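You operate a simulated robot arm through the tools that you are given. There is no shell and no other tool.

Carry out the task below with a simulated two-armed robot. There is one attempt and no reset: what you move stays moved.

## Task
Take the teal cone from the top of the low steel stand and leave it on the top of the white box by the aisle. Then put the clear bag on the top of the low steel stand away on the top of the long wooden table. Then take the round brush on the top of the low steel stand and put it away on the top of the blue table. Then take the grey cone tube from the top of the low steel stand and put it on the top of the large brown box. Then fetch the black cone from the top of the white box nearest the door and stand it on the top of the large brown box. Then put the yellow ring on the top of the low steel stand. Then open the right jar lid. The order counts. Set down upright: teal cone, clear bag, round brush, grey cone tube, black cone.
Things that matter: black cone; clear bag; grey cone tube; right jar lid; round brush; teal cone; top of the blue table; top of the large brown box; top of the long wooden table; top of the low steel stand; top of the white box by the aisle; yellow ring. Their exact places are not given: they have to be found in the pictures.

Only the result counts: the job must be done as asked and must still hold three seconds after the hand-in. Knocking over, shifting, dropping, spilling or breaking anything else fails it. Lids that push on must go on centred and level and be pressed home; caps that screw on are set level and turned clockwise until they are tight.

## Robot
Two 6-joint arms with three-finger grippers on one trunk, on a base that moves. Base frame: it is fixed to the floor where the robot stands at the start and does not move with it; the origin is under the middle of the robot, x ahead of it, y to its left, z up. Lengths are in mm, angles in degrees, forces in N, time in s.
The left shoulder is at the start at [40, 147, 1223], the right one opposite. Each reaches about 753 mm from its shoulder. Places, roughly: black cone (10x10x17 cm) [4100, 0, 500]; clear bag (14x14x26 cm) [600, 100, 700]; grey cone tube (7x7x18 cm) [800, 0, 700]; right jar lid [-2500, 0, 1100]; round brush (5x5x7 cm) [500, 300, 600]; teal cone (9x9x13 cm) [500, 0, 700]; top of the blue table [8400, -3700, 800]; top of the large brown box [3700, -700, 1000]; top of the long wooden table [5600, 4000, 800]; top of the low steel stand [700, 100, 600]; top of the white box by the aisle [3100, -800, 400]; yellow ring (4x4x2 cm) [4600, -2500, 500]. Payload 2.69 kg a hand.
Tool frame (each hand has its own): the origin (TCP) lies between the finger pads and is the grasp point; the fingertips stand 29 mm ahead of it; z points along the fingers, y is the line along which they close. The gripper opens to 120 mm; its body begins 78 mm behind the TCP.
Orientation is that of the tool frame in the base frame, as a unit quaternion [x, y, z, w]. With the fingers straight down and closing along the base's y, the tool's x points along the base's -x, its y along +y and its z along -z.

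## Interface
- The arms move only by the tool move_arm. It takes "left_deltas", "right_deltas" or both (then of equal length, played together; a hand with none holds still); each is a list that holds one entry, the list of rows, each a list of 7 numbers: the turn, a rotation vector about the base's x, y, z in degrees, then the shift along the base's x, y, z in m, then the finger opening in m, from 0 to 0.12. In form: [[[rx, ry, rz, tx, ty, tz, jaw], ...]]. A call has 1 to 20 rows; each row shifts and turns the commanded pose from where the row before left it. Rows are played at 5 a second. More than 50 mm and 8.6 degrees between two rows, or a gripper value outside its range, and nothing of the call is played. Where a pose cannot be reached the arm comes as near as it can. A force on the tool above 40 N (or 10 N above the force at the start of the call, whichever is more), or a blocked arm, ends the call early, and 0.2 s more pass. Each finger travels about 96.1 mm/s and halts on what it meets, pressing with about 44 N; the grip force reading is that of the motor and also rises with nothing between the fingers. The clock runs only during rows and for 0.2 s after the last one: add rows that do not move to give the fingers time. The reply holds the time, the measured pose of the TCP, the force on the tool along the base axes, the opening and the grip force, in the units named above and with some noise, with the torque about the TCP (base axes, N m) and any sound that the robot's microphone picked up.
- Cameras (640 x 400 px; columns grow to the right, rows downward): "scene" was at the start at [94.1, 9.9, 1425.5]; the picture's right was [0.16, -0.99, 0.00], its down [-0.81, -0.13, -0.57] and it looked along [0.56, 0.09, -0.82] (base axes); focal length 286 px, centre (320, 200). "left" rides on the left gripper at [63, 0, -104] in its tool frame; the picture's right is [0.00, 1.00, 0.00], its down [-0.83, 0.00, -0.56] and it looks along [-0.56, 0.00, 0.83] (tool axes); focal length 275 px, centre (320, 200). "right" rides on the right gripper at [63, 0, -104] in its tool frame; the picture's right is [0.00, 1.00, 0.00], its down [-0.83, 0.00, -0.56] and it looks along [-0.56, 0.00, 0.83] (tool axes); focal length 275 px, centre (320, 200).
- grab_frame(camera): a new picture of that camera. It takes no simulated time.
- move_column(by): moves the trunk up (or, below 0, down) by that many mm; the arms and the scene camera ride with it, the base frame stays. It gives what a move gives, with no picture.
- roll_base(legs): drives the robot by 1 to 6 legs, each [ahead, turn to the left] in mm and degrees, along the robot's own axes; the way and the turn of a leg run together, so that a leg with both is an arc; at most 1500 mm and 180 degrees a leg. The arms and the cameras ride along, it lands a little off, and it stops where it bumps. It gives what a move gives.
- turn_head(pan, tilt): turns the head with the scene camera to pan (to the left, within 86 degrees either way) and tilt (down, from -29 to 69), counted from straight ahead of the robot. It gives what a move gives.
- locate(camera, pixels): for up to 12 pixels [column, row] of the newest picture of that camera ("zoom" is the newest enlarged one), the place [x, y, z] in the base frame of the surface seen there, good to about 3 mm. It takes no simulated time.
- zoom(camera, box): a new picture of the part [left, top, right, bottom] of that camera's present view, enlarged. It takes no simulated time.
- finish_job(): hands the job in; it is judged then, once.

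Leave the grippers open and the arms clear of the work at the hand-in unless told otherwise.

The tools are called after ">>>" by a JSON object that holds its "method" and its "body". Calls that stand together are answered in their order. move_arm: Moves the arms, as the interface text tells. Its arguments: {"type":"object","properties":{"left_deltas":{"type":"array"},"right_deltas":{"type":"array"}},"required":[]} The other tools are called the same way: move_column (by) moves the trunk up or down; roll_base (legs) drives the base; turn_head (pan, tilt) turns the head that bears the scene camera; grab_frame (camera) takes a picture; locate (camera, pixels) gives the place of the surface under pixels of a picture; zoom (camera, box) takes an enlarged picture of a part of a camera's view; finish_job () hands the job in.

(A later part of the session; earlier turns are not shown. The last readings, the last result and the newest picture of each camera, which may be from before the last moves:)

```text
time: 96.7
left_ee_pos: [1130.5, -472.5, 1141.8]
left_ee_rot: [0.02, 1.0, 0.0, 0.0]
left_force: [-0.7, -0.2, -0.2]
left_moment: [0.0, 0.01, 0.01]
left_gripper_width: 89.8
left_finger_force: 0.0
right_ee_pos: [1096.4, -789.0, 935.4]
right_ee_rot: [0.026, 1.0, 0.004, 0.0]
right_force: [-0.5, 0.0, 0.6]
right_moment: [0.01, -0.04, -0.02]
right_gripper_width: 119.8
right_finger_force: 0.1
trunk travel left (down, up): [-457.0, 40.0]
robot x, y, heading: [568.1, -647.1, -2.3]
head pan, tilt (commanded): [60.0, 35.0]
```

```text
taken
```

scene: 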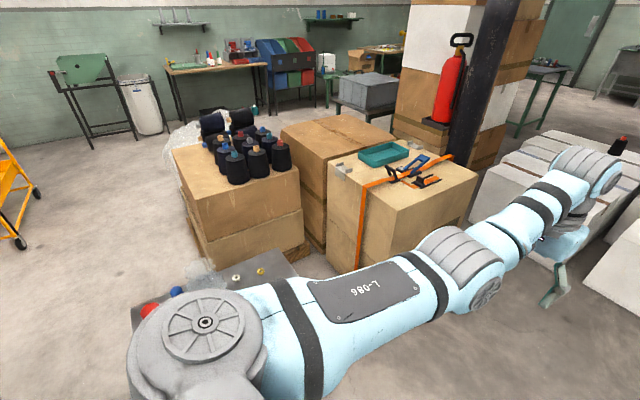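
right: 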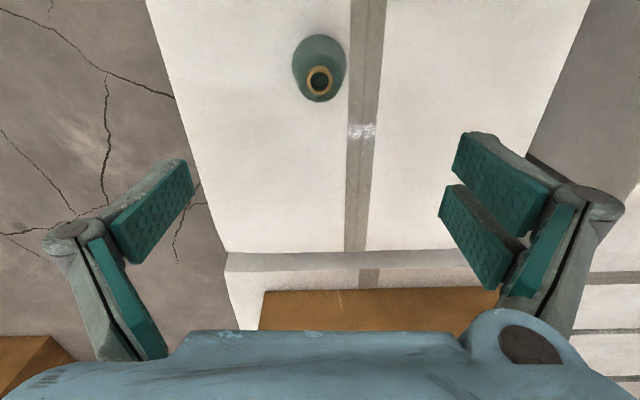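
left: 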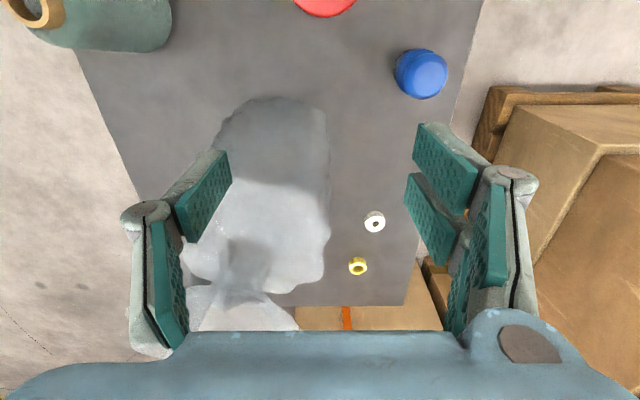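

I'm at (568, −647) beside the stand. With the hands well above the items, I'll turn left to face it.

>>> {"method": "roll_base", "body": {"legs": [[0, 92]]}}

>>> {"method": "turn_head", "body": {"pan": 0, "tilt": 40}}

>>> {"method": "grab_frame", "body": {"camera": "scene"}}

>>> {"method": "grab_frame", "body": {"camera": "right"}}

```text
time: 101.0
left_ee_pos: [376.5, -85.4, 1141.7]
left_ee_rot: [-0.703, 0.711, 0.0, -0.001]
left_force: [0.4, 0.6, 0.0]
left_moment: [0.0, -0.03, -0.01]
left_gripper_width: 89.9
left_finger_force: 0.0
right_ee_pos: [693.5, -113.8, 935.2]
right_ee_rot: [-0.699, 0.715, 0.004, -0.003]
right_force: [0.3, -0.3, -1.0]
right_moment: [0.03, 0.0, 0.04]
right_gripper_width: 120.2
right_finger_force: 0.0
trunk travel left (down, up): [-457.0, 40.0]
robot x, y, heading: [568.8, -644.7, 89.5]
head pan, tilt (commanded): [60.0, 35.0]
```

```text
time: 102.3
left_ee_pos: [376.9, -85.4, 1142.8]
left_ee_rot: [-0.704, 0.711, -0.001, 0.0]
left_force: [1.2, 0.1, 0.2]
left_moment: [-0.02, 0.01, -0.02]
left_gripper_width: 89.8
left_finger_force: 0.1
right_ee_pos: [693.2, -113.2, 937.1]
right_ee_rot: [-0.699, 0.715, 0.003, -0.002]
right_force: [-0.2, 0.1, -0.6]
right_moment: [0.0, 0.0, 0.0]
right_gripper_width: 119.9
right_finger_force: 0.1
trunk travel left (down, up): [-457.0, 40.0]
robot x, y, heading: [565.8, -646.2, 89.5]
head pan, tilt (commanded): [0.0, 40.0]
```

```text
taken
```

scene: 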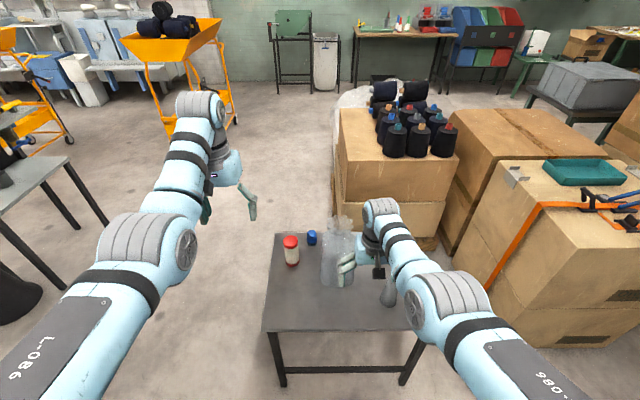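

```text
taken
```

right: 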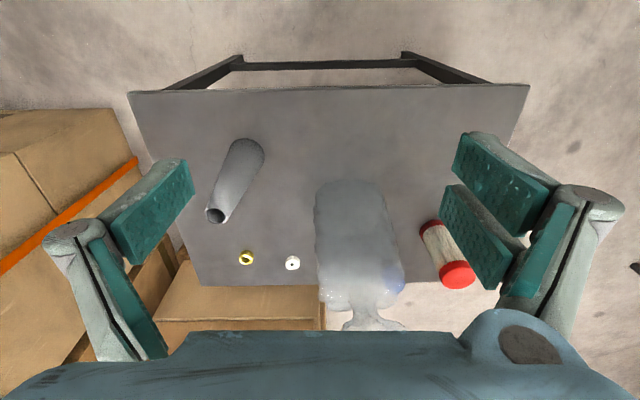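

The bag's foot works out to about (638, 141) from this view. I'll zoom in on it from the scene camera to see its neck and size.

>>> {"method": "zoom", "body": {"camera": "scene", "box": [270, 200, 420, 310]}}

>>> {"method": "zoom", "body": {"camera": "right", "box": [270, 160, 470, 335]}}

```text
3.64 times, centred on (345, 255) of scene
```

zoom: 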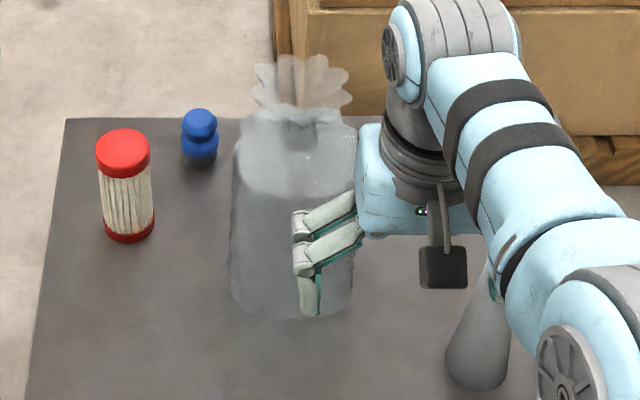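

```text
2.29 times, centred on (370, 248) of right
```

zoom: 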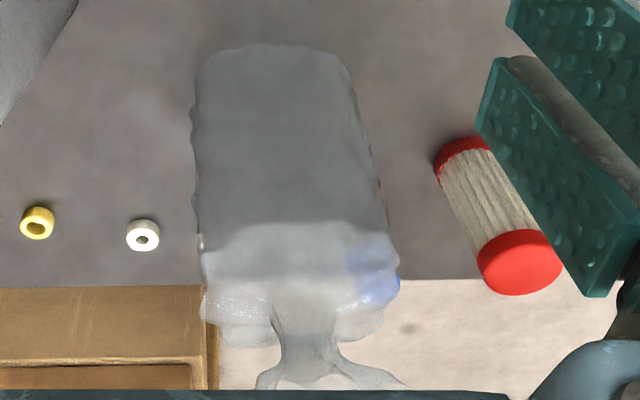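

The bag's neck is around (638, 138, 823), with a fan-shaped flare above it about 90 mm across. I'll raise the trunk a little, turn 5° left and move ahead 230 mm to bring the right hand over the neck.

>>> {"method": "move_column", "body": {"by": 38}}

>>> {"method": "roll_base", "body": {"legs": [[0, 5], [230, 0]]}}

>>> {"method": "grab_frame", "body": {"camera": "right"}}

>>> {"method": "turn_head", "body": {"pan": 0, "tilt": 55}}

>>> {"method": "grab_frame", "body": {"camera": "scene"}}

```text
time: 103.1
left_ee_pos: [376.5, -87.6, 1178.6]
left_ee_rot: [-0.703, 0.711, -0.001, -0.001]
left_force: [-0.2, -0.2, -0.1]
left_moment: [0.01, 0.0, 0.01]
left_gripper_width: 90.1
left_finger_force: 0.1
right_ee_pos: [693.5, -113.3, 974.0]
right_ee_rot: [-0.699, 0.715, 0.003, -0.002]
right_force: [-0.5, 0.5, -0.1]
right_moment: [0.0, 0.01, 0.02]
right_gripper_width: 120.0
right_finger_force: 0.1
trunk travel left (down, up): [-495.0, 2.0]
robot x, y, heading: [563.6, -647.3, 89.4]
head pan, tilt (commanded): [0.0, 40.0]
```

```text
time: 105.3
left_ee_pos: [315.3, 119.0, 1181.6]
left_ee_rot: [0.731, -0.682, 0.0, -0.001]
left_force: [0.5, -1.0, 0.4]
left_moment: [0.01, 0.03, 0.0]
left_gripper_width: 90.1
left_finger_force: 0.0
right_ee_pos: [633.5, 118.7, 975.2]
right_ee_rot: [0.727, -0.686, -0.004, 0.001]
right_force: [-0.7, -0.3, -1.1]
right_moment: [0.0, 0.03, 0.02]
right_gripper_width: 119.6
right_finger_force: 0.1
trunk travel left (down, up): [-495.0, 2.0]
robot x, y, heading: [551.9, -417.7, 94.0]
head pan, tilt (commanded): [0.0, 40.0]
```

```text
taken
```

right: 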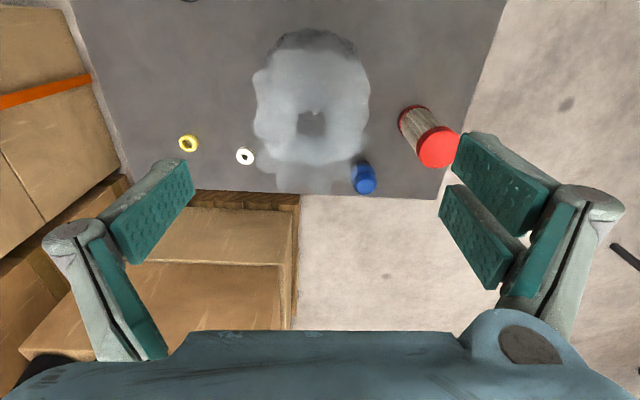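

```text
time: 106.1
left_ee_pos: [315.5, 123.0, 1179.0]
left_ee_rot: [0.732, -0.681, 0.0, 0.0]
left_force: [-0.4, -0.1, 0.0]
left_moment: [0.03, 0.0, 0.02]
left_gripper_width: 90.0
left_finger_force: 0.0
right_ee_pos: [634.4, 120.3, 973.3]
right_ee_rot: [0.727, -0.687, -0.003, 0.002]
right_force: [0.7, 0.0, -0.3]
right_moment: [0.03, -0.03, -0.03]
right_gripper_width: 119.8
right_finger_force: 0.1
trunk travel left (down, up): [-495.0, 2.0]
robot x, y, heading: [551.8, -421.2, 94.1]
head pan, tilt (commanded): [0.0, 55.0]
```

```text
taken
```

scene: 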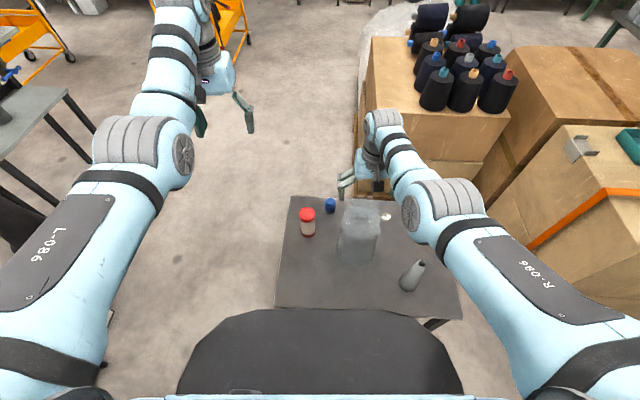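

Now I'm almost above the bag; its neck seems to be the dark spot near (312,122). I'll zoom in.

>>> {"method": "zoom", "body": {"camera": "right", "box": [220, 20, 400, 210]}}

>>> {"method": "zoom", "body": {"camera": "scene", "box": [290, 150, 420, 300]}}

>>> {"method": "locate", "body": {"camera": "right", "pixels": [[312, 122], [310, 90], [290, 140], [245, 156], [365, 170], [435, 150], [300, 175]]}}

```text
2.11 times, centred on (310, 115) of right
```

zoom: 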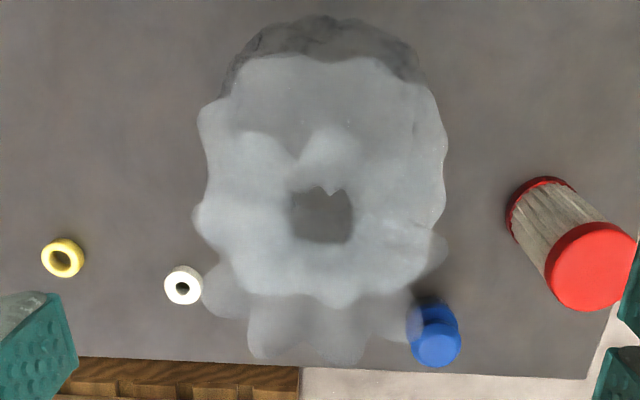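

```text
2.67 times, centred on (355, 225) of scene
```

zoom: 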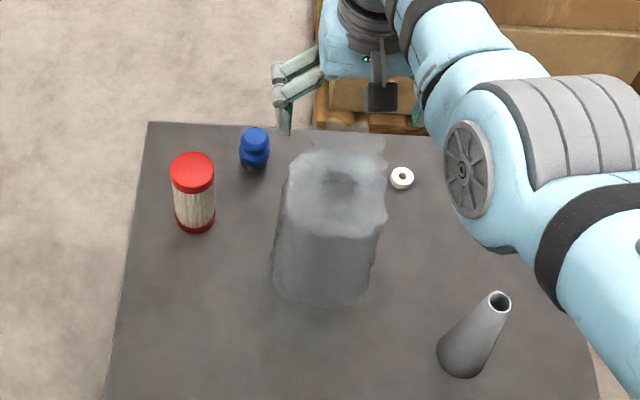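

```text
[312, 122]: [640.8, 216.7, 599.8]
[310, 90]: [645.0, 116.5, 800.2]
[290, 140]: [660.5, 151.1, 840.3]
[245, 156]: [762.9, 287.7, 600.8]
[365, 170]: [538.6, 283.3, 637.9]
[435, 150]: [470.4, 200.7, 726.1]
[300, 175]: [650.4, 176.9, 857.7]
```

Locate now catches the bag's surfaces: body top z≈800, flare z≈840–858. I'll probe more points around the flare and shoulder in the zoomed right view.

>>> {"method": "zoom", "body": {"camera": "right", "box": [220, 20, 400, 210]}}

>>> {"method": "locate", "body": {"camera": "zoom", "pixels": [[215, 285], [430, 255], [330, 145], [345, 350], [260, 345], [205, 215], [440, 200], [250, 150], [400, 150], [270, 240], [380, 240], [320, 300]]}}

>>> {"method": "locate", "body": {"camera": "zoom", "pixels": [[310, 80], [380, 80], [260, 80], [330, 210], [300, 200], [350, 200], [325, 190], [320, 235], [400, 330], [230, 310], [215, 110], [435, 110]]}}

```text
2.11 times, centred on (310, 115) of right
```

zoom: 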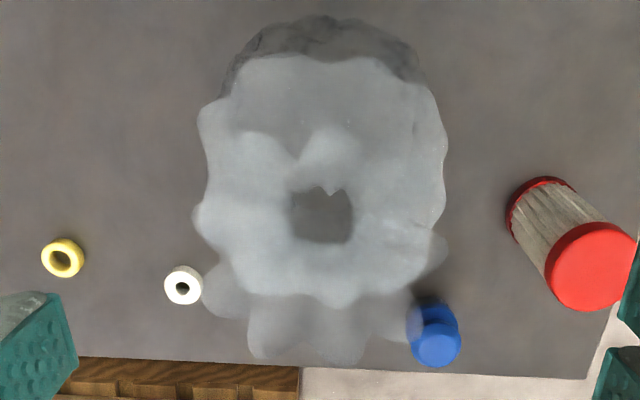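

```text
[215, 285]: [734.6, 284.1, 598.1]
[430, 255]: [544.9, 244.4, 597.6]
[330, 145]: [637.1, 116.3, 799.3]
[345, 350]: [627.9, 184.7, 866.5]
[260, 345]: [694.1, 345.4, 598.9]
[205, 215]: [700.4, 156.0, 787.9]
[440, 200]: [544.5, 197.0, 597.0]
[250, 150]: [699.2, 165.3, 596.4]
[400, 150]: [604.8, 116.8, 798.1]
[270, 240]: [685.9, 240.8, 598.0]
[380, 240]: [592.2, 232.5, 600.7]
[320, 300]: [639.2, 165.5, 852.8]
```

```text
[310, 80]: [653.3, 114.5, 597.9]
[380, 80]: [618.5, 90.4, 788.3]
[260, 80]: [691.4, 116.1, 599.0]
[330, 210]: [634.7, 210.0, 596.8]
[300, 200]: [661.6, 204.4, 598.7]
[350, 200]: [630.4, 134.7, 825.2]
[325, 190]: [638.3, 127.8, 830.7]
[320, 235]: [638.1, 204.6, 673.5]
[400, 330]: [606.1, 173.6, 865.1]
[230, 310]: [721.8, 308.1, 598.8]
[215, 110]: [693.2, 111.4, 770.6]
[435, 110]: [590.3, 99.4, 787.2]
```

The flare is centred near (638, 143) with its rim at z≈866; the neck lies between the body top (z≈800) and about z 828. I'll centre the right hand there.

>>> {"method": "move_arm", "body": {"right_deltas": [[[0, 0, 0, 0.002, 0.012, 0, 0.12], [0, 0, 0, 0.002, 0.011, 0, 0.12], [0, 0, 0, 0, 0, 0, 0.12]]]}}

>>> {"method": "grab_frame", "body": {"camera": "right"}}

```text
time: 106.9
left_ee_pos: [314.2, 123.2, 1178.7]
left_ee_rot: [0.731, -0.682, 0.002, 0.0]
left_force: [0.2, -0.9, -0.1]
left_moment: [0.0, 0.01, -0.01]
left_gripper_width: 89.8
left_finger_force: 0.0
right_ee_pos: [644.9, 129.9, 977.8]
right_ee_rot: [0.728, -0.686, -0.003, 0.001]
right_force: [0.2, -0.2, 0.9]
right_moment: [0.02, 0.0, 0.04]
right_gripper_width: 120.0
right_finger_force: 0.1
right hand out of reach, approached as far as the arm can: row 1, 2
trunk travel left (down, up): [-495.0, 2.0]
robot x, y, heading: [550.7, -417.6, 94.0]
head pan, tilt (commanded): [0.0, 55.0]
```

```text
taken
```

right: 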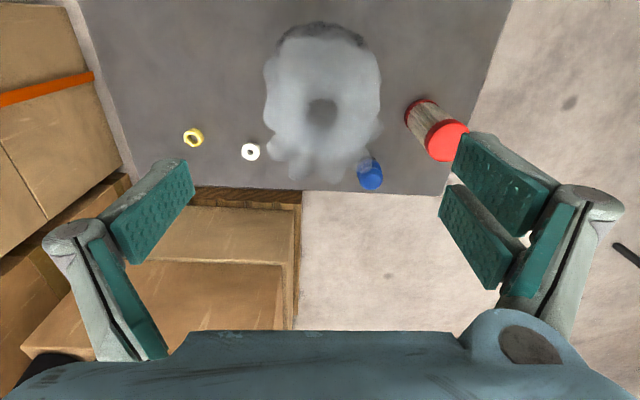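

The arm is at the end of its reach here: it stopped at (645,130). Its good working range is about 480–500 mm ahead of the shoulder, so I'll roll 40 mm closer.

>>> {"method": "roll_base", "body": {"legs": [[40, 0]]}}

>>> {"method": "move_arm", "body": {"right_deltas": [[[0, 0, 0, 0, 0, 0, 0.12], [0, 0, 0, 0, 0, 0, 0.12]]]}}

```text
time: 107.8
left_ee_pos: [313.1, 158.1, 1180.9]
left_ee_rot: [0.732, -0.682, -0.001, -0.001]
left_force: [-0.4, 1.9, -0.8]
left_moment: [-0.09, 0.01, 0.01]
left_gripper_width: 89.4
left_finger_force: 0.0
right_ee_pos: [640.2, 165.6, 979.1]
right_ee_rot: [0.727, -0.686, -0.005, 0.0]
right_force: [-0.6, -0.3, 0.2]
right_moment: [0.06, 0.02, -0.02]
right_gripper_width: 119.7
right_finger_force: 0.0
trunk travel left (down, up): [-495.0, 2.0]
robot x, y, heading: [545.5, -380.5, 94.1]
head pan, tilt (commanded): [0.0, 55.0]
```

```text
time: 108.4
left_ee_pos: [311.9, 164.7, 1178.5]
left_ee_rot: [0.731, -0.682, 0.001, 0.0]
left_force: [0.0, 0.5, -0.4]
left_moment: [0.0, 0.01, -0.01]
left_gripper_width: 90.2
left_finger_force: 0.0
right_ee_pos: [641.0, 170.8, 976.5]
right_ee_rot: [0.727, -0.686, -0.002, 0.003]
right_force: [-0.2, 0.0, 0.7]
right_moment: [-0.02, 0.0, 0.01]
right_gripper_width: 119.8
right_finger_force: 0.0
trunk travel left (down, up): [-495.0, 2.0]
robot x, y, heading: [546.9, -380.8, 94.0]
head pan, tilt (commanded): [0.0, 55.0]
```

The right hand is now at (641,171,976). I'll bring it back to (638,143) and look again.

>>> {"method": "move_arm", "body": {"right_deltas": [[[0, 0, 0, -0.001, -0.014, 0, 0.12], [0, 0, 0, -0.002, -0.014, 0, 0.12], [0, 0, 0, 0, 0, 0, 0.12]]]}}

>>> {"method": "grab_frame", "body": {"camera": "right"}}

>>> {"method": "zoom", "body": {"camera": "right", "box": [220, 20, 400, 210]}}

>>> {"method": "locate", "body": {"camera": "zoom", "pixels": [[320, 190], [320, 160], [320, 240], [320, 280], [320, 320], [320, 360], [270, 280], [370, 280], [240, 300], [400, 300], [360, 320], [280, 330]]}}

```text
time: 109.2
left_ee_pos: [312.3, 161.5, 1177.7]
left_ee_rot: [0.731, -0.683, 0.001, -0.002]
left_force: [0.2, -0.6, 0.1]
left_moment: [0.01, 0.0, 0.05]
left_gripper_width: 90.1
left_finger_force: 0.1
right_ee_pos: [638.5, 139.6, 978.6]
right_ee_rot: [0.727, -0.686, -0.003, 0.001]
right_force: [0.4, 0.1, -0.2]
right_moment: [-0.01, -0.01, -0.01]
right_gripper_width: 120.0
right_finger_force: 0.0
trunk travel left (down, up): [-495.0, 2.0]
robot x, y, heading: [544.5, -377.6, 94.2]
head pan, tilt (commanded): [0.0, 55.0]
```

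```text
taken
```

right: 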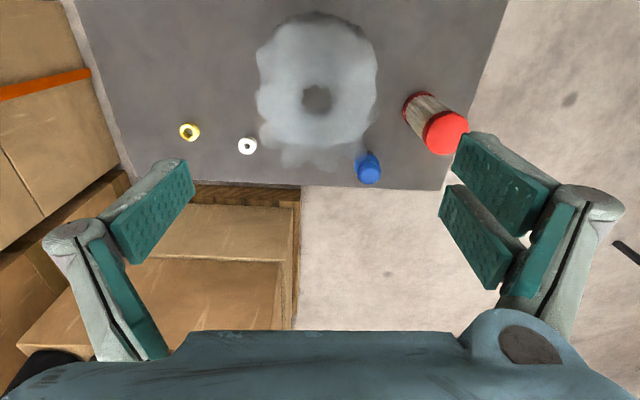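

```text
2.11 times, centred on (310, 115) of right
```

zoom: 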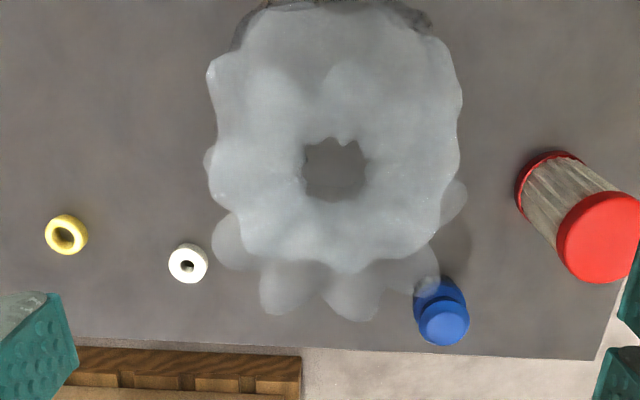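

```text
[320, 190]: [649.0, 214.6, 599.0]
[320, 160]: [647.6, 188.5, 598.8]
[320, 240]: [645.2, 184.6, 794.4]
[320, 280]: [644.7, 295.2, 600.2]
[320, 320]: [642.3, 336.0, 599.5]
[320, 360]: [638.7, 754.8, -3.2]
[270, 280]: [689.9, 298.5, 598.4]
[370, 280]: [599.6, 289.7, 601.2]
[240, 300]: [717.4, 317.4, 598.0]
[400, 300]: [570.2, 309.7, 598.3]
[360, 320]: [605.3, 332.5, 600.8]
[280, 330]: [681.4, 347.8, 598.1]
```

By triangulation the neck is at about (641, 141), nearly under the TCP. I'll lower the trunk 100 mm and check the fit around the flare.

>>> {"method": "move_column", "body": {"by": -90}}

>>> {"method": "grab_frame", "body": {"camera": "right"}}

>>> {"method": "zoom", "body": {"camera": "scene", "box": [260, 120, 460, 320]}}

```text
time: 110.5
left_ee_pos: [312.3, 161.5, 1089.5]
left_ee_rot: [0.731, -0.682, -0.001, -0.003]
left_force: [0.0, -0.5, 0.3]
left_moment: [0.0, 0.02, -0.01]
left_gripper_width: 89.9
left_finger_force: 0.1
right_ee_pos: [638.3, 140.0, 887.9]
right_ee_rot: [0.727, -0.686, -0.004, 0.002]
right_force: [0.0, 0.5, -1.0]
right_moment: [0.0, -0.02, 0.03]
right_gripper_width: 120.1
right_finger_force: 0.1
trunk travel left (down, up): [-405.0, 92.0]
robot x, y, heading: [545.9, -381.4, 93.9]
head pan, tilt (commanded): [0.0, 55.0]
```

```text
taken
```

right: 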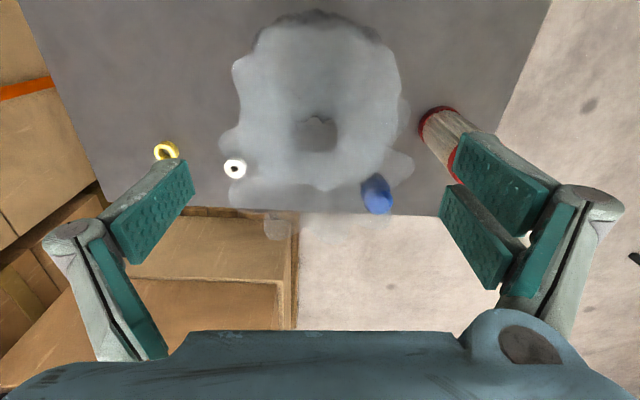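

```text
2.00 times, centred on (360, 220) of scene
```

zoom: 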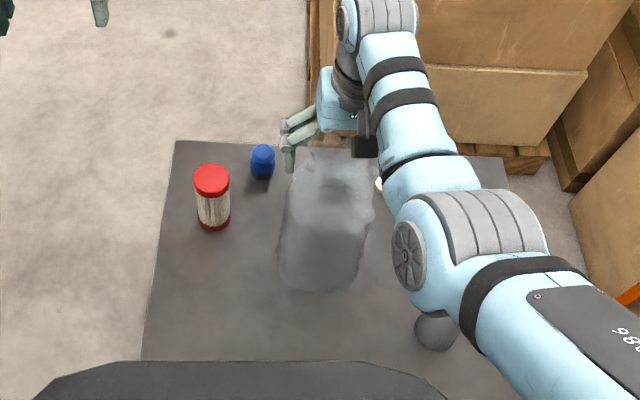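

The flare's petals span columns 222–413, centred between the fingers with roughly 11 mm clearance each side. I'll lower the remaining 48 mm.

>>> {"method": "move_column", "body": {"by": -48}}

>>> {"method": "grab_frame", "body": {"camera": "right"}}

>>> {"method": "zoom", "body": {"camera": "scene", "box": [260, 100, 440, 280]}}

```text
time: 111.3
left_ee_pos: [312.4, 162.1, 1042.2]
left_ee_rot: [0.731, -0.682, 0.0, -0.001]
left_force: [-0.2, 0.2, 0.1]
left_moment: [0.04, -0.01, 0.01]
left_gripper_width: 89.8
left_finger_force: 0.1
right_ee_pos: [639.0, 141.3, 838.6]
right_ee_rot: [0.727, -0.686, -0.004, 0.001]
right_force: [-0.6, -0.9, -0.5]
right_moment: [-0.01, -0.03, -0.04]
right_gripper_width: 119.8
right_finger_force: 0.0
trunk travel left (down, up): [-357.0, 140.0]
robot x, y, heading: [551.4, -378.0, 93.7]
head pan, tilt (commanded): [0.0, 55.0]
```

```text
taken
```

right: 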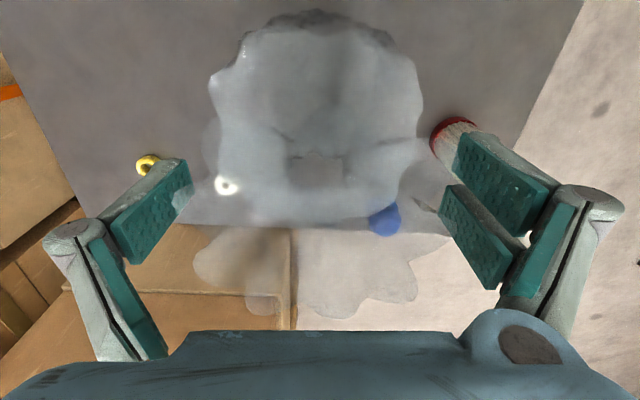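

```text
2.22 times, centred on (350, 190) of scene
```

zoom: 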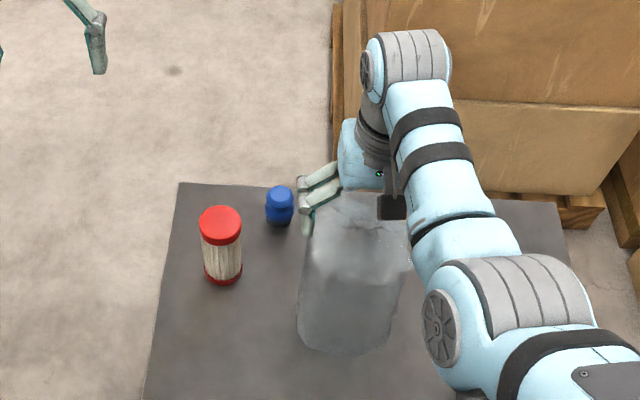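

The flare is around the TCP and the neck shows at about (318,170), between the fingers. I'll close slowly and see where the grip settles.

>>> {"method": "move_arm", "body": {"right_deltas": [[[0, 0, 0, 0, 0, 0, 0.1], [0, 0, 0, 0, 0, 0, 0.08], [0, 0, 0, 0, 0, 0, 0.06], [0, 0, 0, 0, 0, 0, 0.04], [0, 0, 0, 0, 0, 0, 0.02], [0, 0, 0, 0, 0, 0, 0.01], [0, 0, 0, 0, 0, 0, 0.01], [0, 0, 0, 0, 0, 0, 0.01]]]}}

>>> {"method": "grab_frame", "body": {"camera": "right"}}

>>> {"method": "zoom", "body": {"camera": "scene", "box": [260, 100, 440, 280]}}

```text
time: 113.2
left_ee_pos: [313.1, 162.4, 1041.2]
left_ee_rot: [0.731, -0.682, 0.0, -0.002]
left_force: [0.5, 0.5, -0.3]
left_moment: [0.0, 0.01, 0.01]
left_gripper_width: 90.1
left_finger_force: 0.1
right_ee_pos: [638.4, 139.9, 839.3]
right_ee_rot: [0.727, -0.687, -0.003, 0.001]
right_force: [-0.8, -0.6, -0.7]
right_moment: [-0.02, -0.01, -0.02]
right_gripper_width: 24.0
right_finger_force: 44.4
trunk travel left (down, up): [-357.0, 140.0]
robot x, y, heading: [545.9, -379.0, 94.1]
head pan, tilt (commanded): [0.0, 55.0]
```

```text
taken
```

right: 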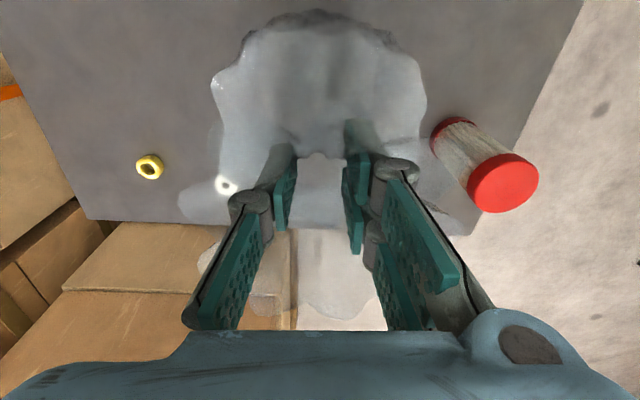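

```text
2.22 times, centred on (350, 190) of scene
```

zoom: 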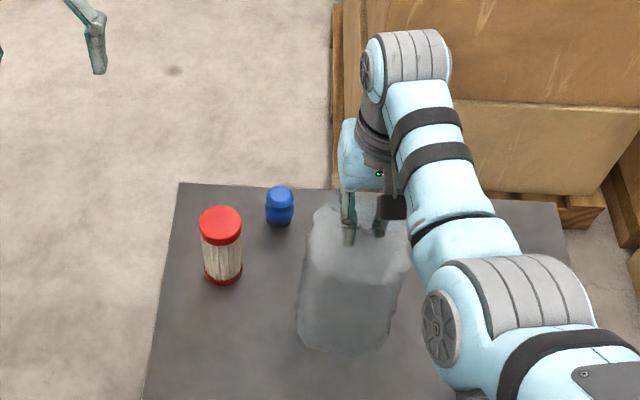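

The fingers have closed on the neck at 24 mm with 44 N, beneath the flare. The bag's base is 237 mm below the TCP. I'll lift with the trunk.

>>> {"method": "move_column", "body": {"by": 60}}

>>> {"method": "grab_frame", "body": {"camera": "right"}}

>>> {"method": "grab_frame", "body": {"camera": "scene"}}

```text
time: 114.2
left_ee_pos: [313.7, 161.6, 1101.9]
left_ee_rot: [0.732, -0.682, 0.0, -0.001]
left_force: [-1.1, 0.0, 0.0]
left_moment: [-0.03, 0.02, 0.01]
left_gripper_width: 89.7
left_finger_force: 0.1
right_ee_pos: [638.0, 139.1, 899.8]
right_ee_rot: [0.727, -0.686, -0.003, 0.003]
right_force: [-0.4, -0.1, 0.1]
right_moment: [0.01, 0.01, 0.01]
right_gripper_width: 23.8
right_finger_force: 43.7
trunk travel left (down, up): [-417.0, 80.0]
robot x, y, heading: [544.1, -378.0, 93.8]
head pan, tilt (commanded): [0.0, 55.0]
```

```text
taken
```

right: 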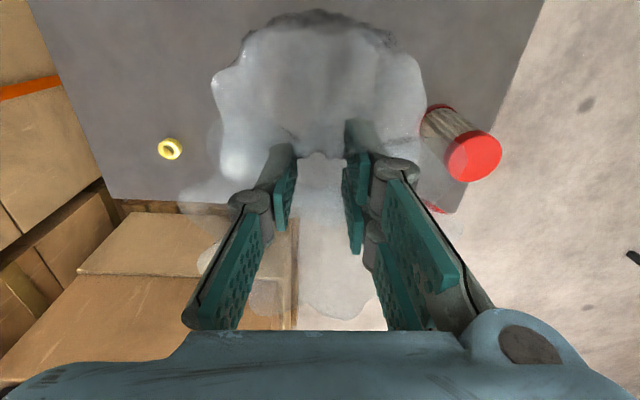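

```text
taken
```

scene: 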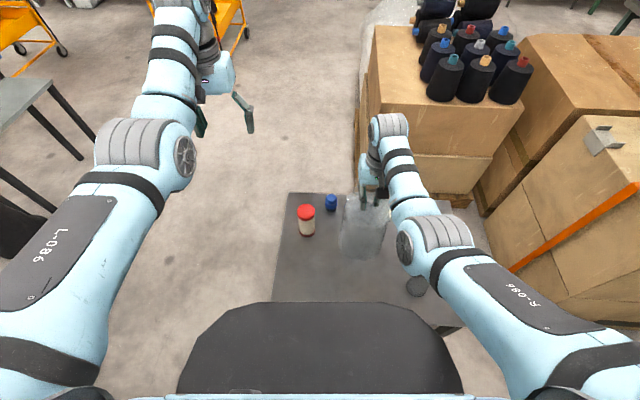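

The bag hangs straight from the right hand. I'll raise it another 78 mm, then back straight away from the stand.

>>> {"method": "move_column", "body": {"by": 78}}

>>> {"method": "roll_base", "body": {"legs": [[-500, 0]]}}

>>> {"method": "turn_head", "body": {"pan": 0, "tilt": 40}}

>>> {"method": "grab_frame", "body": {"camera": "scene"}}

>>> {"method": "grab_frame", "body": {"camera": "right"}}

```text
time: 115.3
left_ee_pos: [312.9, 161.9, 1180.1]
left_ee_rot: [0.731, -0.682, 0.0, -0.001]
left_force: [0.8, -0.4, 0.5]
left_moment: [0.02, 0.01, 0.03]
left_gripper_width: 90.1
left_finger_force: 0.1
right_ee_pos: [637.8, 140.0, 979.2]
right_ee_rot: [0.727, -0.686, -0.004, 0.001]
right_force: [-0.4, 0.8, 0.2]
right_moment: [0.01, 0.02, -0.02]
right_gripper_width: 23.8
right_finger_force: 44.2
trunk travel left (down, up): [-495.0, 2.0]
robot x, y, heading: [543.9, -380.6, 94.2]
head pan, tilt (commanded): [0.0, 55.0]
```

```text
time: 118.2
left_ee_pos: [346.2, -335.9, 1178.5]
left_ee_rot: [0.733, -0.68, -0.001, -0.001]
left_force: [-0.5, 0.4, 0.8]
left_moment: [-0.05, 0.02, -0.01]
left_gripper_width: 90.0
left_finger_force: 0.1
right_ee_pos: [671.9, -357.3, 977.7]
right_ee_rot: [0.729, -0.684, -0.002, 0.002]
right_force: [-0.4, -0.5, -0.9]
right_moment: [-0.06, 0.0, 0.02]
right_gripper_width: 23.8
right_finger_force: 44.4
trunk travel left (down, up): [-495.0, 2.0]
robot x, y, heading: [584.1, -882.1, 94.5]
head pan, tilt (commanded): [0.0, 55.0]
```

```text
time: 119.0
left_ee_pos: [346.4, -337.6, 1179.3]
left_ee_rot: [0.733, -0.68, 0.0, -0.001]
left_force: [-0.2, 0.0, 0.5]
left_moment: [0.01, -0.06, 0.01]
left_gripper_width: 90.1
left_finger_force: 0.1
right_ee_pos: [671.3, -357.3, 978.2]
right_ee_rot: [0.729, -0.684, -0.004, 0.002]
right_force: [-0.2, 0.3, 0.1]
right_moment: [-0.02, 0.02, 0.0]
right_gripper_width: 23.6
right_finger_force: 44.0
trunk travel left (down, up): [-495.0, 2.0]
robot x, y, heading: [584.5, -876.0, 94.2]
head pan, tilt (commanded): [0.0, 40.0]
```

```text
taken
```

scene: 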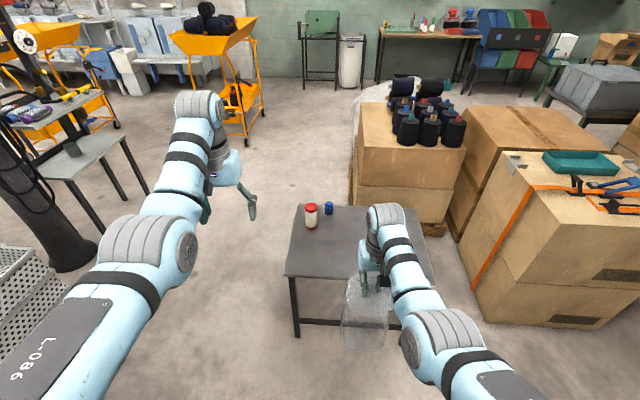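

```text
taken
```

right: 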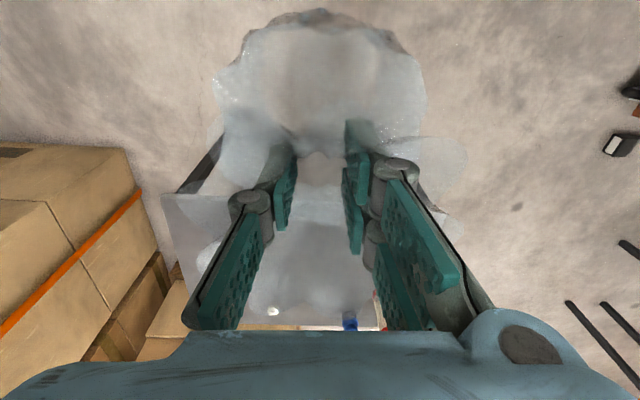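

The bag is held well, about 70 mm clear of the stand. I'll turn right and take the open lane right of the white boxes, toward (2300,−1500) and onward.

>>> {"method": "roll_base", "body": {"legs": [[0, -114], [1500, 0], [330, 0], [0, 20], [1200, 0]]}}

>>> {"method": "turn_head", "body": {"pan": 20, "tilt": 20}}

>>> {"method": "grab_frame", "body": {"camera": "scene"}}

>>> {"method": "grab_frame", "body": {"camera": "right"}}

```text
time: 137.9
left_ee_pos: [3704.6, -1088.1, 1192.6]
left_ee_rot: [-0.056, 0.998, -0.001, 0.015]
left_force: [-0.9, -0.3, -1.1]
left_moment: [-0.05, -0.06, -0.02]
left_gripper_width: 90.2
left_finger_force: 0.3
right_ee_pos: [3692.3, -1415.8, 989.4]
right_ee_rot: [-0.052, 0.999, 0.003, 0.011]
right_force: [-0.2, 0.1, -1.6]
right_moment: [-0.1, -0.02, 0.04]
right_gripper_width: 23.5
right_finger_force: 44.1
trunk travel left (down, up): [-495.0, 2.0]
robot x, y, heading: [3191.8, -1352.5, 10.3]
head pan, tilt (commanded): [0.0, 40.0]
stopped in leg 5: the robot was blocked; the commanded pose is now the measured one
```

```text
time: 138.8
left_ee_pos: [3713.8, -1090.4, 1186.7]
left_ee_rot: [-0.056, 0.998, 0.0, 0.007]
left_force: [1.0, 0.2, -0.2]
left_moment: [0.05, -0.04, 0.01]
left_gripper_width: 89.9
left_finger_force: 0.1
right_ee_pos: [3701.1, -1417.0, 982.3]
right_ee_rot: [-0.051, 0.999, 0.004, 0.006]
right_force: [0.6, 0.1, 0.4]
right_moment: [0.01, -0.03, 0.03]
right_gripper_width: 23.5
right_finger_force: 44.0
trunk travel left (down, up): [-495.0, 2.0]
robot x, y, heading: [3187.3, -1353.5, 10.4]
head pan, tilt (commanded): [20.0, 20.0]
```

```text
taken
```

scene: 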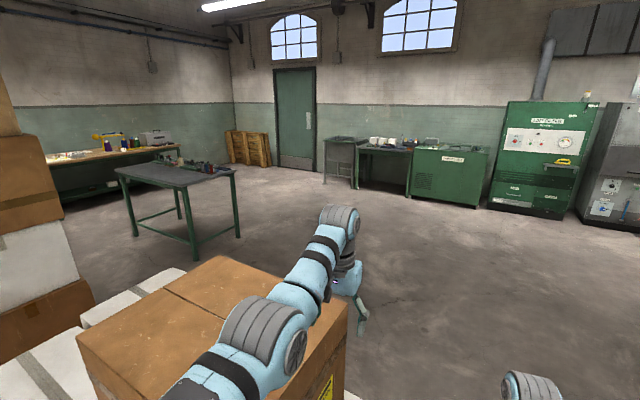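

```text
taken
```

right: 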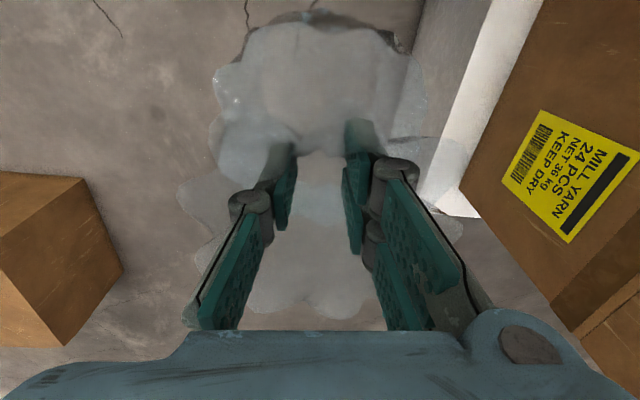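

I was stopped at (3190,−1353). My heading had drifted to +10°, so the base's front-left corner reached the white box row. I'll check the teal cone and boxes to the left before moving off.

>>> {"method": "turn_head", "body": {"pan": 80, "tilt": 40}}

>>> {"method": "grab_frame", "body": {"camera": "scene"}}

>>> {"method": "turn_head", "body": {"pan": 45, "tilt": 60}}

>>> {"method": "grab_frame", "body": {"camera": "scene"}}

```text
time: 140.1
left_ee_pos: [3718.8, -1090.5, 1184.6]
left_ee_rot: [-0.057, 0.998, 0.001, 0.006]
left_force: [-0.6, -0.8, -0.4]
left_moment: [0.01, -0.01, -0.05]
left_gripper_width: 89.9
left_finger_force: 0.2
right_ee_pos: [3704.3, -1418.1, 981.6]
right_ee_rot: [-0.051, 0.999, 0.005, 0.004]
right_force: [0.9, -0.2, -0.6]
right_moment: [-0.01, -0.05, -0.04]
right_gripper_width: 23.7
right_finger_force: 43.9
trunk travel left (down, up): [-495.0, 2.0]
robot x, y, heading: [3191.2, -1349.9, 10.4]
head pan, tilt (commanded): [80.0, 40.0]
```

```text
taken
```

scene: 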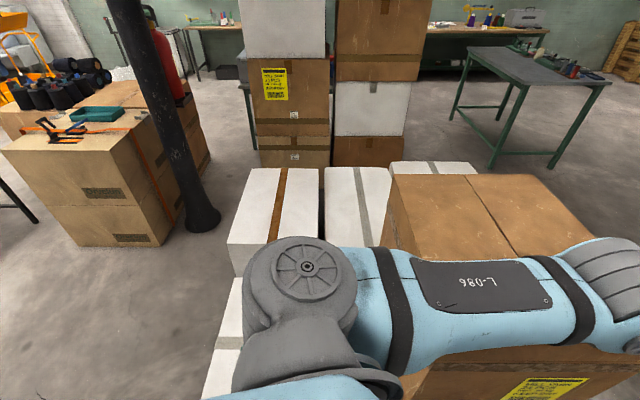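

```text
time: 141.1
left_ee_pos: [3718.7, -1090.2, 1184.5]
left_ee_rot: [-0.057, 0.998, 0.001, 0.005]
left_force: [0.7, -0.4, 0.1]
left_moment: [-0.01, -0.01, 0.02]
left_gripper_width: 90.0
left_finger_force: 0.1
right_ee_pos: [3705.5, -1416.0, 981.8]
right_ee_rot: [-0.051, 0.999, 0.004, 0.004]
right_force: [-0.2, 0.1, -0.5]
right_moment: [0.01, 0.0, 0.0]
right_gripper_width: 23.7
right_finger_force: 43.5
trunk travel left (down, up): [-495.0, 2.0]
robot x, y, heading: [3192.5, -1348.7, 10.6]
head pan, tilt (commanded): [45.0, 60.0]
```

```text
taken
```

scene: 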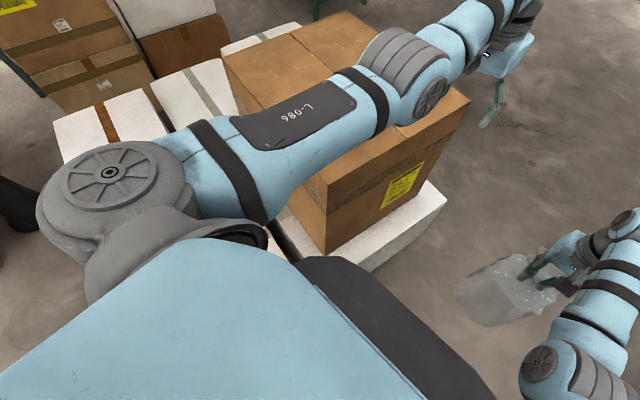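

The base's left front is against the white box's side, and the left arm passes above the large brown box. I'll back off 350 mm the way I came and check the heading.

>>> {"method": "roll_base", "body": {"legs": [[-350, 0]]}}

>>> {"method": "turn_head", "body": {"pan": 60, "tilt": 40}}

>>> {"method": "grab_frame", "body": {"camera": "scene"}}

```text
time: 143.3
left_ee_pos: [3384.9, -1153.9, 1182.3]
left_ee_rot: [-0.055, 0.998, 0.0, 0.005]
left_force: [-0.6, 0.4, -0.1]
left_moment: [-0.01, 0.01, -0.01]
left_gripper_width: 90.2
left_finger_force: 0.1
right_ee_pos: [3369.5, -1479.2, 980.4]
right_ee_rot: [-0.05, 0.999, 0.003, 0.003]
right_force: [0.9, -0.1, -0.3]
right_moment: [0.0, 0.02, 0.01]
right_gripper_width: 23.9
right_finger_force: 44.2
trunk travel left (down, up): [-495.0, 2.0]
robot x, y, heading: [2850.1, -1415.2, 10.2]
head pan, tilt (commanded): [45.0, 60.0]
```

```text
time: 144.1
left_ee_pos: [3383.3, -1152.6, 1184.9]
left_ee_rot: [-0.055, 0.998, 0.0, 0.005]
left_force: [-0.6, 0.6, -0.7]
left_moment: [0.01, 0.02, -0.03]
left_gripper_width: 89.8
left_finger_force: 0.1
right_ee_pos: [3368.2, -1479.8, 981.4]
right_ee_rot: [-0.05, 0.999, 0.004, 0.004]
right_force: [-0.8, -0.4, -0.6]
right_moment: [-0.01, -0.02, 0.0]
right_gripper_width: 23.7
right_finger_force: 43.6
trunk travel left (down, up): [-495.0, 2.0]
robot x, y, heading: [2852.0, -1412.7, 10.3]
head pan, tilt (commanded): [60.0, 40.0]
```

```text
taken
```

scene: 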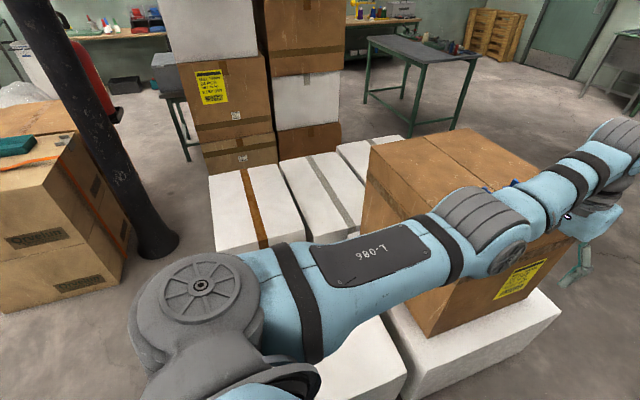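

I'll check the white box corners now to confirm nothing shifted in the bump.

>>> {"method": "locate", "body": {"camera": "scene", "pixels": [[400, 375], [545, 300], [420, 385], [370, 345], [430, 325], [570, 215], [515, 355]]}}

```text
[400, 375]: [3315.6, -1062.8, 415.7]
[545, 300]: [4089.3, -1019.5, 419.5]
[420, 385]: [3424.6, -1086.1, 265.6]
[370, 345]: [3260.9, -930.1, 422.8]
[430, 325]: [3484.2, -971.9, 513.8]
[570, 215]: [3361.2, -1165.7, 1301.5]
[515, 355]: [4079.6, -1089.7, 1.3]
```

The boxes haven't moved: the brown box's edge is still at (3484,−972), and the white base box spans to x≈4090, y≈−1090. I'll turn right 30° and verify the heading before driving.

>>> {"method": "roll_base", "body": {"legs": [[0, -30]]}}

```text
time: 146.0
left_ee_pos: [3443.0, -1447.5, 1184.5]
left_ee_rot: [0.201, 0.98, -0.002, 0.005]
left_force: [-0.2, -0.2, -0.5]
left_moment: [-0.02, -0.01, -0.01]
left_gripper_width: 90.0
left_finger_force: 0.0
right_ee_pos: [3268.2, -1723.3, 981.2]
right_ee_rot: [0.205, 0.979, 0.003, 0.005]
right_force: [1.2, 0.4, -0.5]
right_moment: [0.0, -0.02, -0.01]
right_gripper_width: 23.8
right_finger_force: 43.8
trunk travel left (down, up): [-495.0, 2.0]
robot x, y, heading: [2851.1, -1411.6, -19.2]
head pan, tilt (commanded): [60.0, 40.0]
```

Heading is −19.2°, as asked. I'll drive 600 mm, then straighten up.

>>> {"method": "roll_base", "body": {"legs": [[600, 0], [0, 19]]}}

>>> {"method": "turn_head", "body": {"pan": 10, "tilt": 20}}

>>> {"method": "grab_frame", "body": {"camera": "scene"}}

```text
time: 150.4
left_ee_pos: [3990.8, -1461.5, 1183.4]
left_ee_rot: [0.041, 0.999, 0.0, 0.004]
left_force: [-0.6, -0.1, 0.2]
left_moment: [-0.01, -0.02, 0.02]
left_gripper_width: 89.7
left_finger_force: 0.0
right_ee_pos: [3914.8, -1779.4, 981.0]
right_ee_rot: [0.048, 0.999, 0.004, 0.004]
right_force: [-0.8, 0.6, -1.0]
right_moment: [0.0, 0.0, -0.04]
right_gripper_width: 23.8
right_finger_force: 44.2
trunk travel left (down, up): [-495.0, 2.0]
robot x, y, heading: [3421.6, -1611.8, -0.7]
head pan, tilt (commanded): [60.0, 40.0]
```

```text
time: 151.6
left_ee_pos: [3991.4, -1460.4, 1183.8]
left_ee_rot: [0.041, 0.999, 0.0, 0.005]
left_force: [-0.6, 0.8, 0.1]
left_moment: [0.0, 0.02, -0.02]
left_gripper_width: 90.0
left_finger_force: 0.0
right_ee_pos: [3913.7, -1778.4, 981.7]
right_ee_rot: [0.047, 0.999, 0.004, 0.004]
right_force: [0.4, 0.3, -0.2]
right_moment: [0.02, -0.01, 0.0]
right_gripper_width: 23.5
right_finger_force: 43.9
trunk travel left (down, up): [-495.0, 2.0]
robot x, y, heading: [3422.7, -1613.2, -0.9]
head pan, tilt (commanded): [10.0, 20.0]
```

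```text
taken
```

scene: 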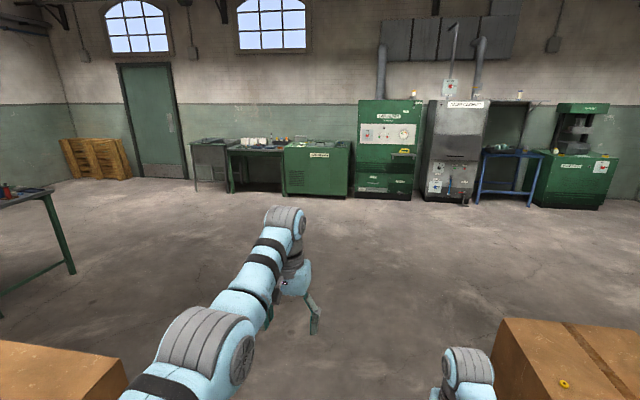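

Open floor lies ahead. I'll locate the low brown box with the yellow ring at (564,384), and some floor points toward the door side, to plan the next legs.

>>> {"method": "locate", "body": {"camera": "scene", "pixels": [[564, 384], [500, 325], [500, 395], [560, 330], [620, 335], [120, 355], [75, 270], [5, 312], [300, 240], [150, 210], [195, 190], [400, 300]]}}

```text
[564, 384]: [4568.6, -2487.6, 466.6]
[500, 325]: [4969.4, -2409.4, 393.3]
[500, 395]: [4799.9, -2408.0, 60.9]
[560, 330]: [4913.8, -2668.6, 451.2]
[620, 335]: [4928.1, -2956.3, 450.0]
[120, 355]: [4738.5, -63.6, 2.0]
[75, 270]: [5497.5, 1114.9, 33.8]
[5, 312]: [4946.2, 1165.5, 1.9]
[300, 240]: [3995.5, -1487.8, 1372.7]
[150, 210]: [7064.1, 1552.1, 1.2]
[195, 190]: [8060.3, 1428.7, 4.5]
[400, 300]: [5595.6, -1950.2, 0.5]
```

The ring is near (4566,−2490) and the green-legged table's legs are near (4946,1165) and (5497,1115). I'll go straight past the boxes to x≈4500, then turn toward (6300,500).

>>> {"method": "roll_base", "body": {"legs": [[1080, 0], [0, 50.5]]}}

```text
time: 159.4
left_ee_pos: [4737.5, -1091.4, 1183.7]
left_ee_rot: [-0.394, 0.919, 0.002, 0.003]
left_force: [0.0, -0.4, 0.2]
left_moment: [-0.01, -0.01, 0.0]
left_gripper_width: 89.7
left_finger_force: 0.1
right_ee_pos: [4937.1, -1350.6, 979.8]
right_ee_rot: [-0.389, 0.921, 0.005, 0.002]
right_force: [0.5, 0.1, -0.2]
right_moment: [0.01, -0.01, 0.0]
right_gripper_width: 23.8
right_finger_force: 44.2
trunk travel left (down, up): [-495.0, 2.0]
robot x, y, heading: [4499.3, -1629.4, 50.0]
head pan, tilt (commanded): [10.0, 20.0]
```

Heading is 50° at (4499,−1629). I'll drive on 2760 mm in two legs, turn to face +y, then look.

>>> {"method": "roll_base", "body": {"legs": [[1400, 0], [1360, 0], [0, 40]]}}

>>> {"method": "turn_head", "body": {"pan": 15, "tilt": 20}}

>>> {"method": "grab_frame", "body": {"camera": "scene"}}

```text
time: 174.7
left_ee_pos: [6044.0, 1060.3, 1184.8]
left_ee_rot: [-0.699, 0.715, 0.004, 0.003]
left_force: [0.2, -0.2, -0.4]
left_moment: [-0.04, 0.01, 0.0]
left_gripper_width: 89.9
left_finger_force: 0.2
right_ee_pos: [6366.0, 1002.4, 980.9]
right_ee_rot: [-0.696, 0.718, 0.005, 0.0]
right_force: [-0.1, -0.3, -0.4]
right_moment: [-0.02, 0.02, 0.0]
right_gripper_width: 23.5
right_finger_force: 44.0
trunk travel left (down, up): [-495.0, 2.0]
robot x, y, heading: [6230.6, 497.8, 92.9]
head pan, tilt (commanded): [10.0, 20.0]
```

```text
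time: 175.3
left_ee_pos: [6042.7, 1058.9, 1182.9]
left_ee_rot: [-0.699, 0.715, 0.003, 0.003]
left_force: [0.1, -0.4, -0.3]
left_moment: [0.02, -0.01, 0.0]
left_gripper_width: 89.9
left_finger_force: 0.1
right_ee_pos: [6366.1, 1001.5, 980.7]
right_ee_rot: [-0.696, 0.718, 0.006, 0.001]
right_force: [0.7, 0.3, -0.3]
right_moment: [-0.01, -0.01, 0.0]
right_gripper_width: 23.7
right_finger_force: 43.9
trunk travel left (down, up): [-495.0, 2.0]
robot x, y, heading: [6232.1, 500.9, 92.6]
head pan, tilt (commanded): [15.0, 20.0]
```

```text
taken
```

scene: 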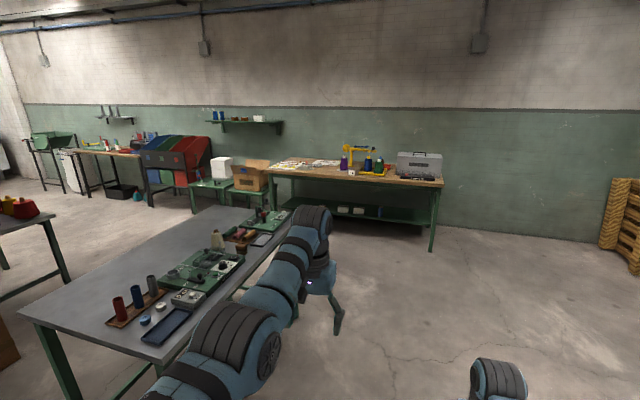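

The long wooden table is ahead at (355,175), with papers, spools and a toolbox on it. I'll zoom in and locate its top.

>>> {"method": "zoom", "body": {"camera": "scene", "box": [220, 130, 460, 260]}}

>>> {"method": "locate", "body": {"camera": "zoom", "pixels": [[150, 110], [590, 140], [300, 115], [330, 120], [250, 112], [200, 80], [130, 100], [580, 320], [400, 125], [230, 110], [560, 110], [350, 95]]}}

```text
2.67 times, centred on (340, 195) of scene
```

zoom: 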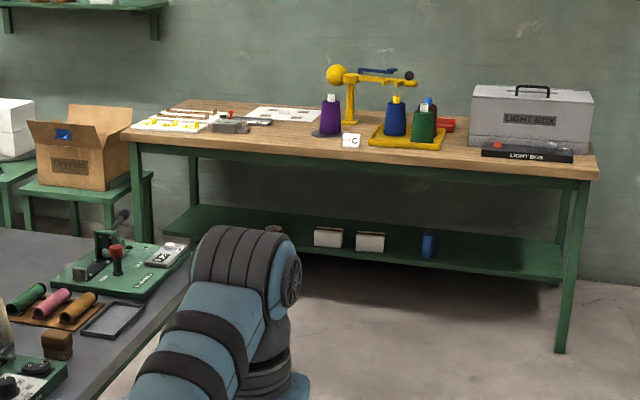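

```text
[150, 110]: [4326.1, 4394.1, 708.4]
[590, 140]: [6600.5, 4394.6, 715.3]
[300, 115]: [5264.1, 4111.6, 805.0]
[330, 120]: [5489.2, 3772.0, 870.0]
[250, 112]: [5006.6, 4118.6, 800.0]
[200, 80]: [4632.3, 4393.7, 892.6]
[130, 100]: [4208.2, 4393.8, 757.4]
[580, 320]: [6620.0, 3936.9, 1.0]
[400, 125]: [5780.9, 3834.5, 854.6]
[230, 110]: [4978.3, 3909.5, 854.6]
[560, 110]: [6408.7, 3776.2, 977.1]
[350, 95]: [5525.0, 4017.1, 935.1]
```

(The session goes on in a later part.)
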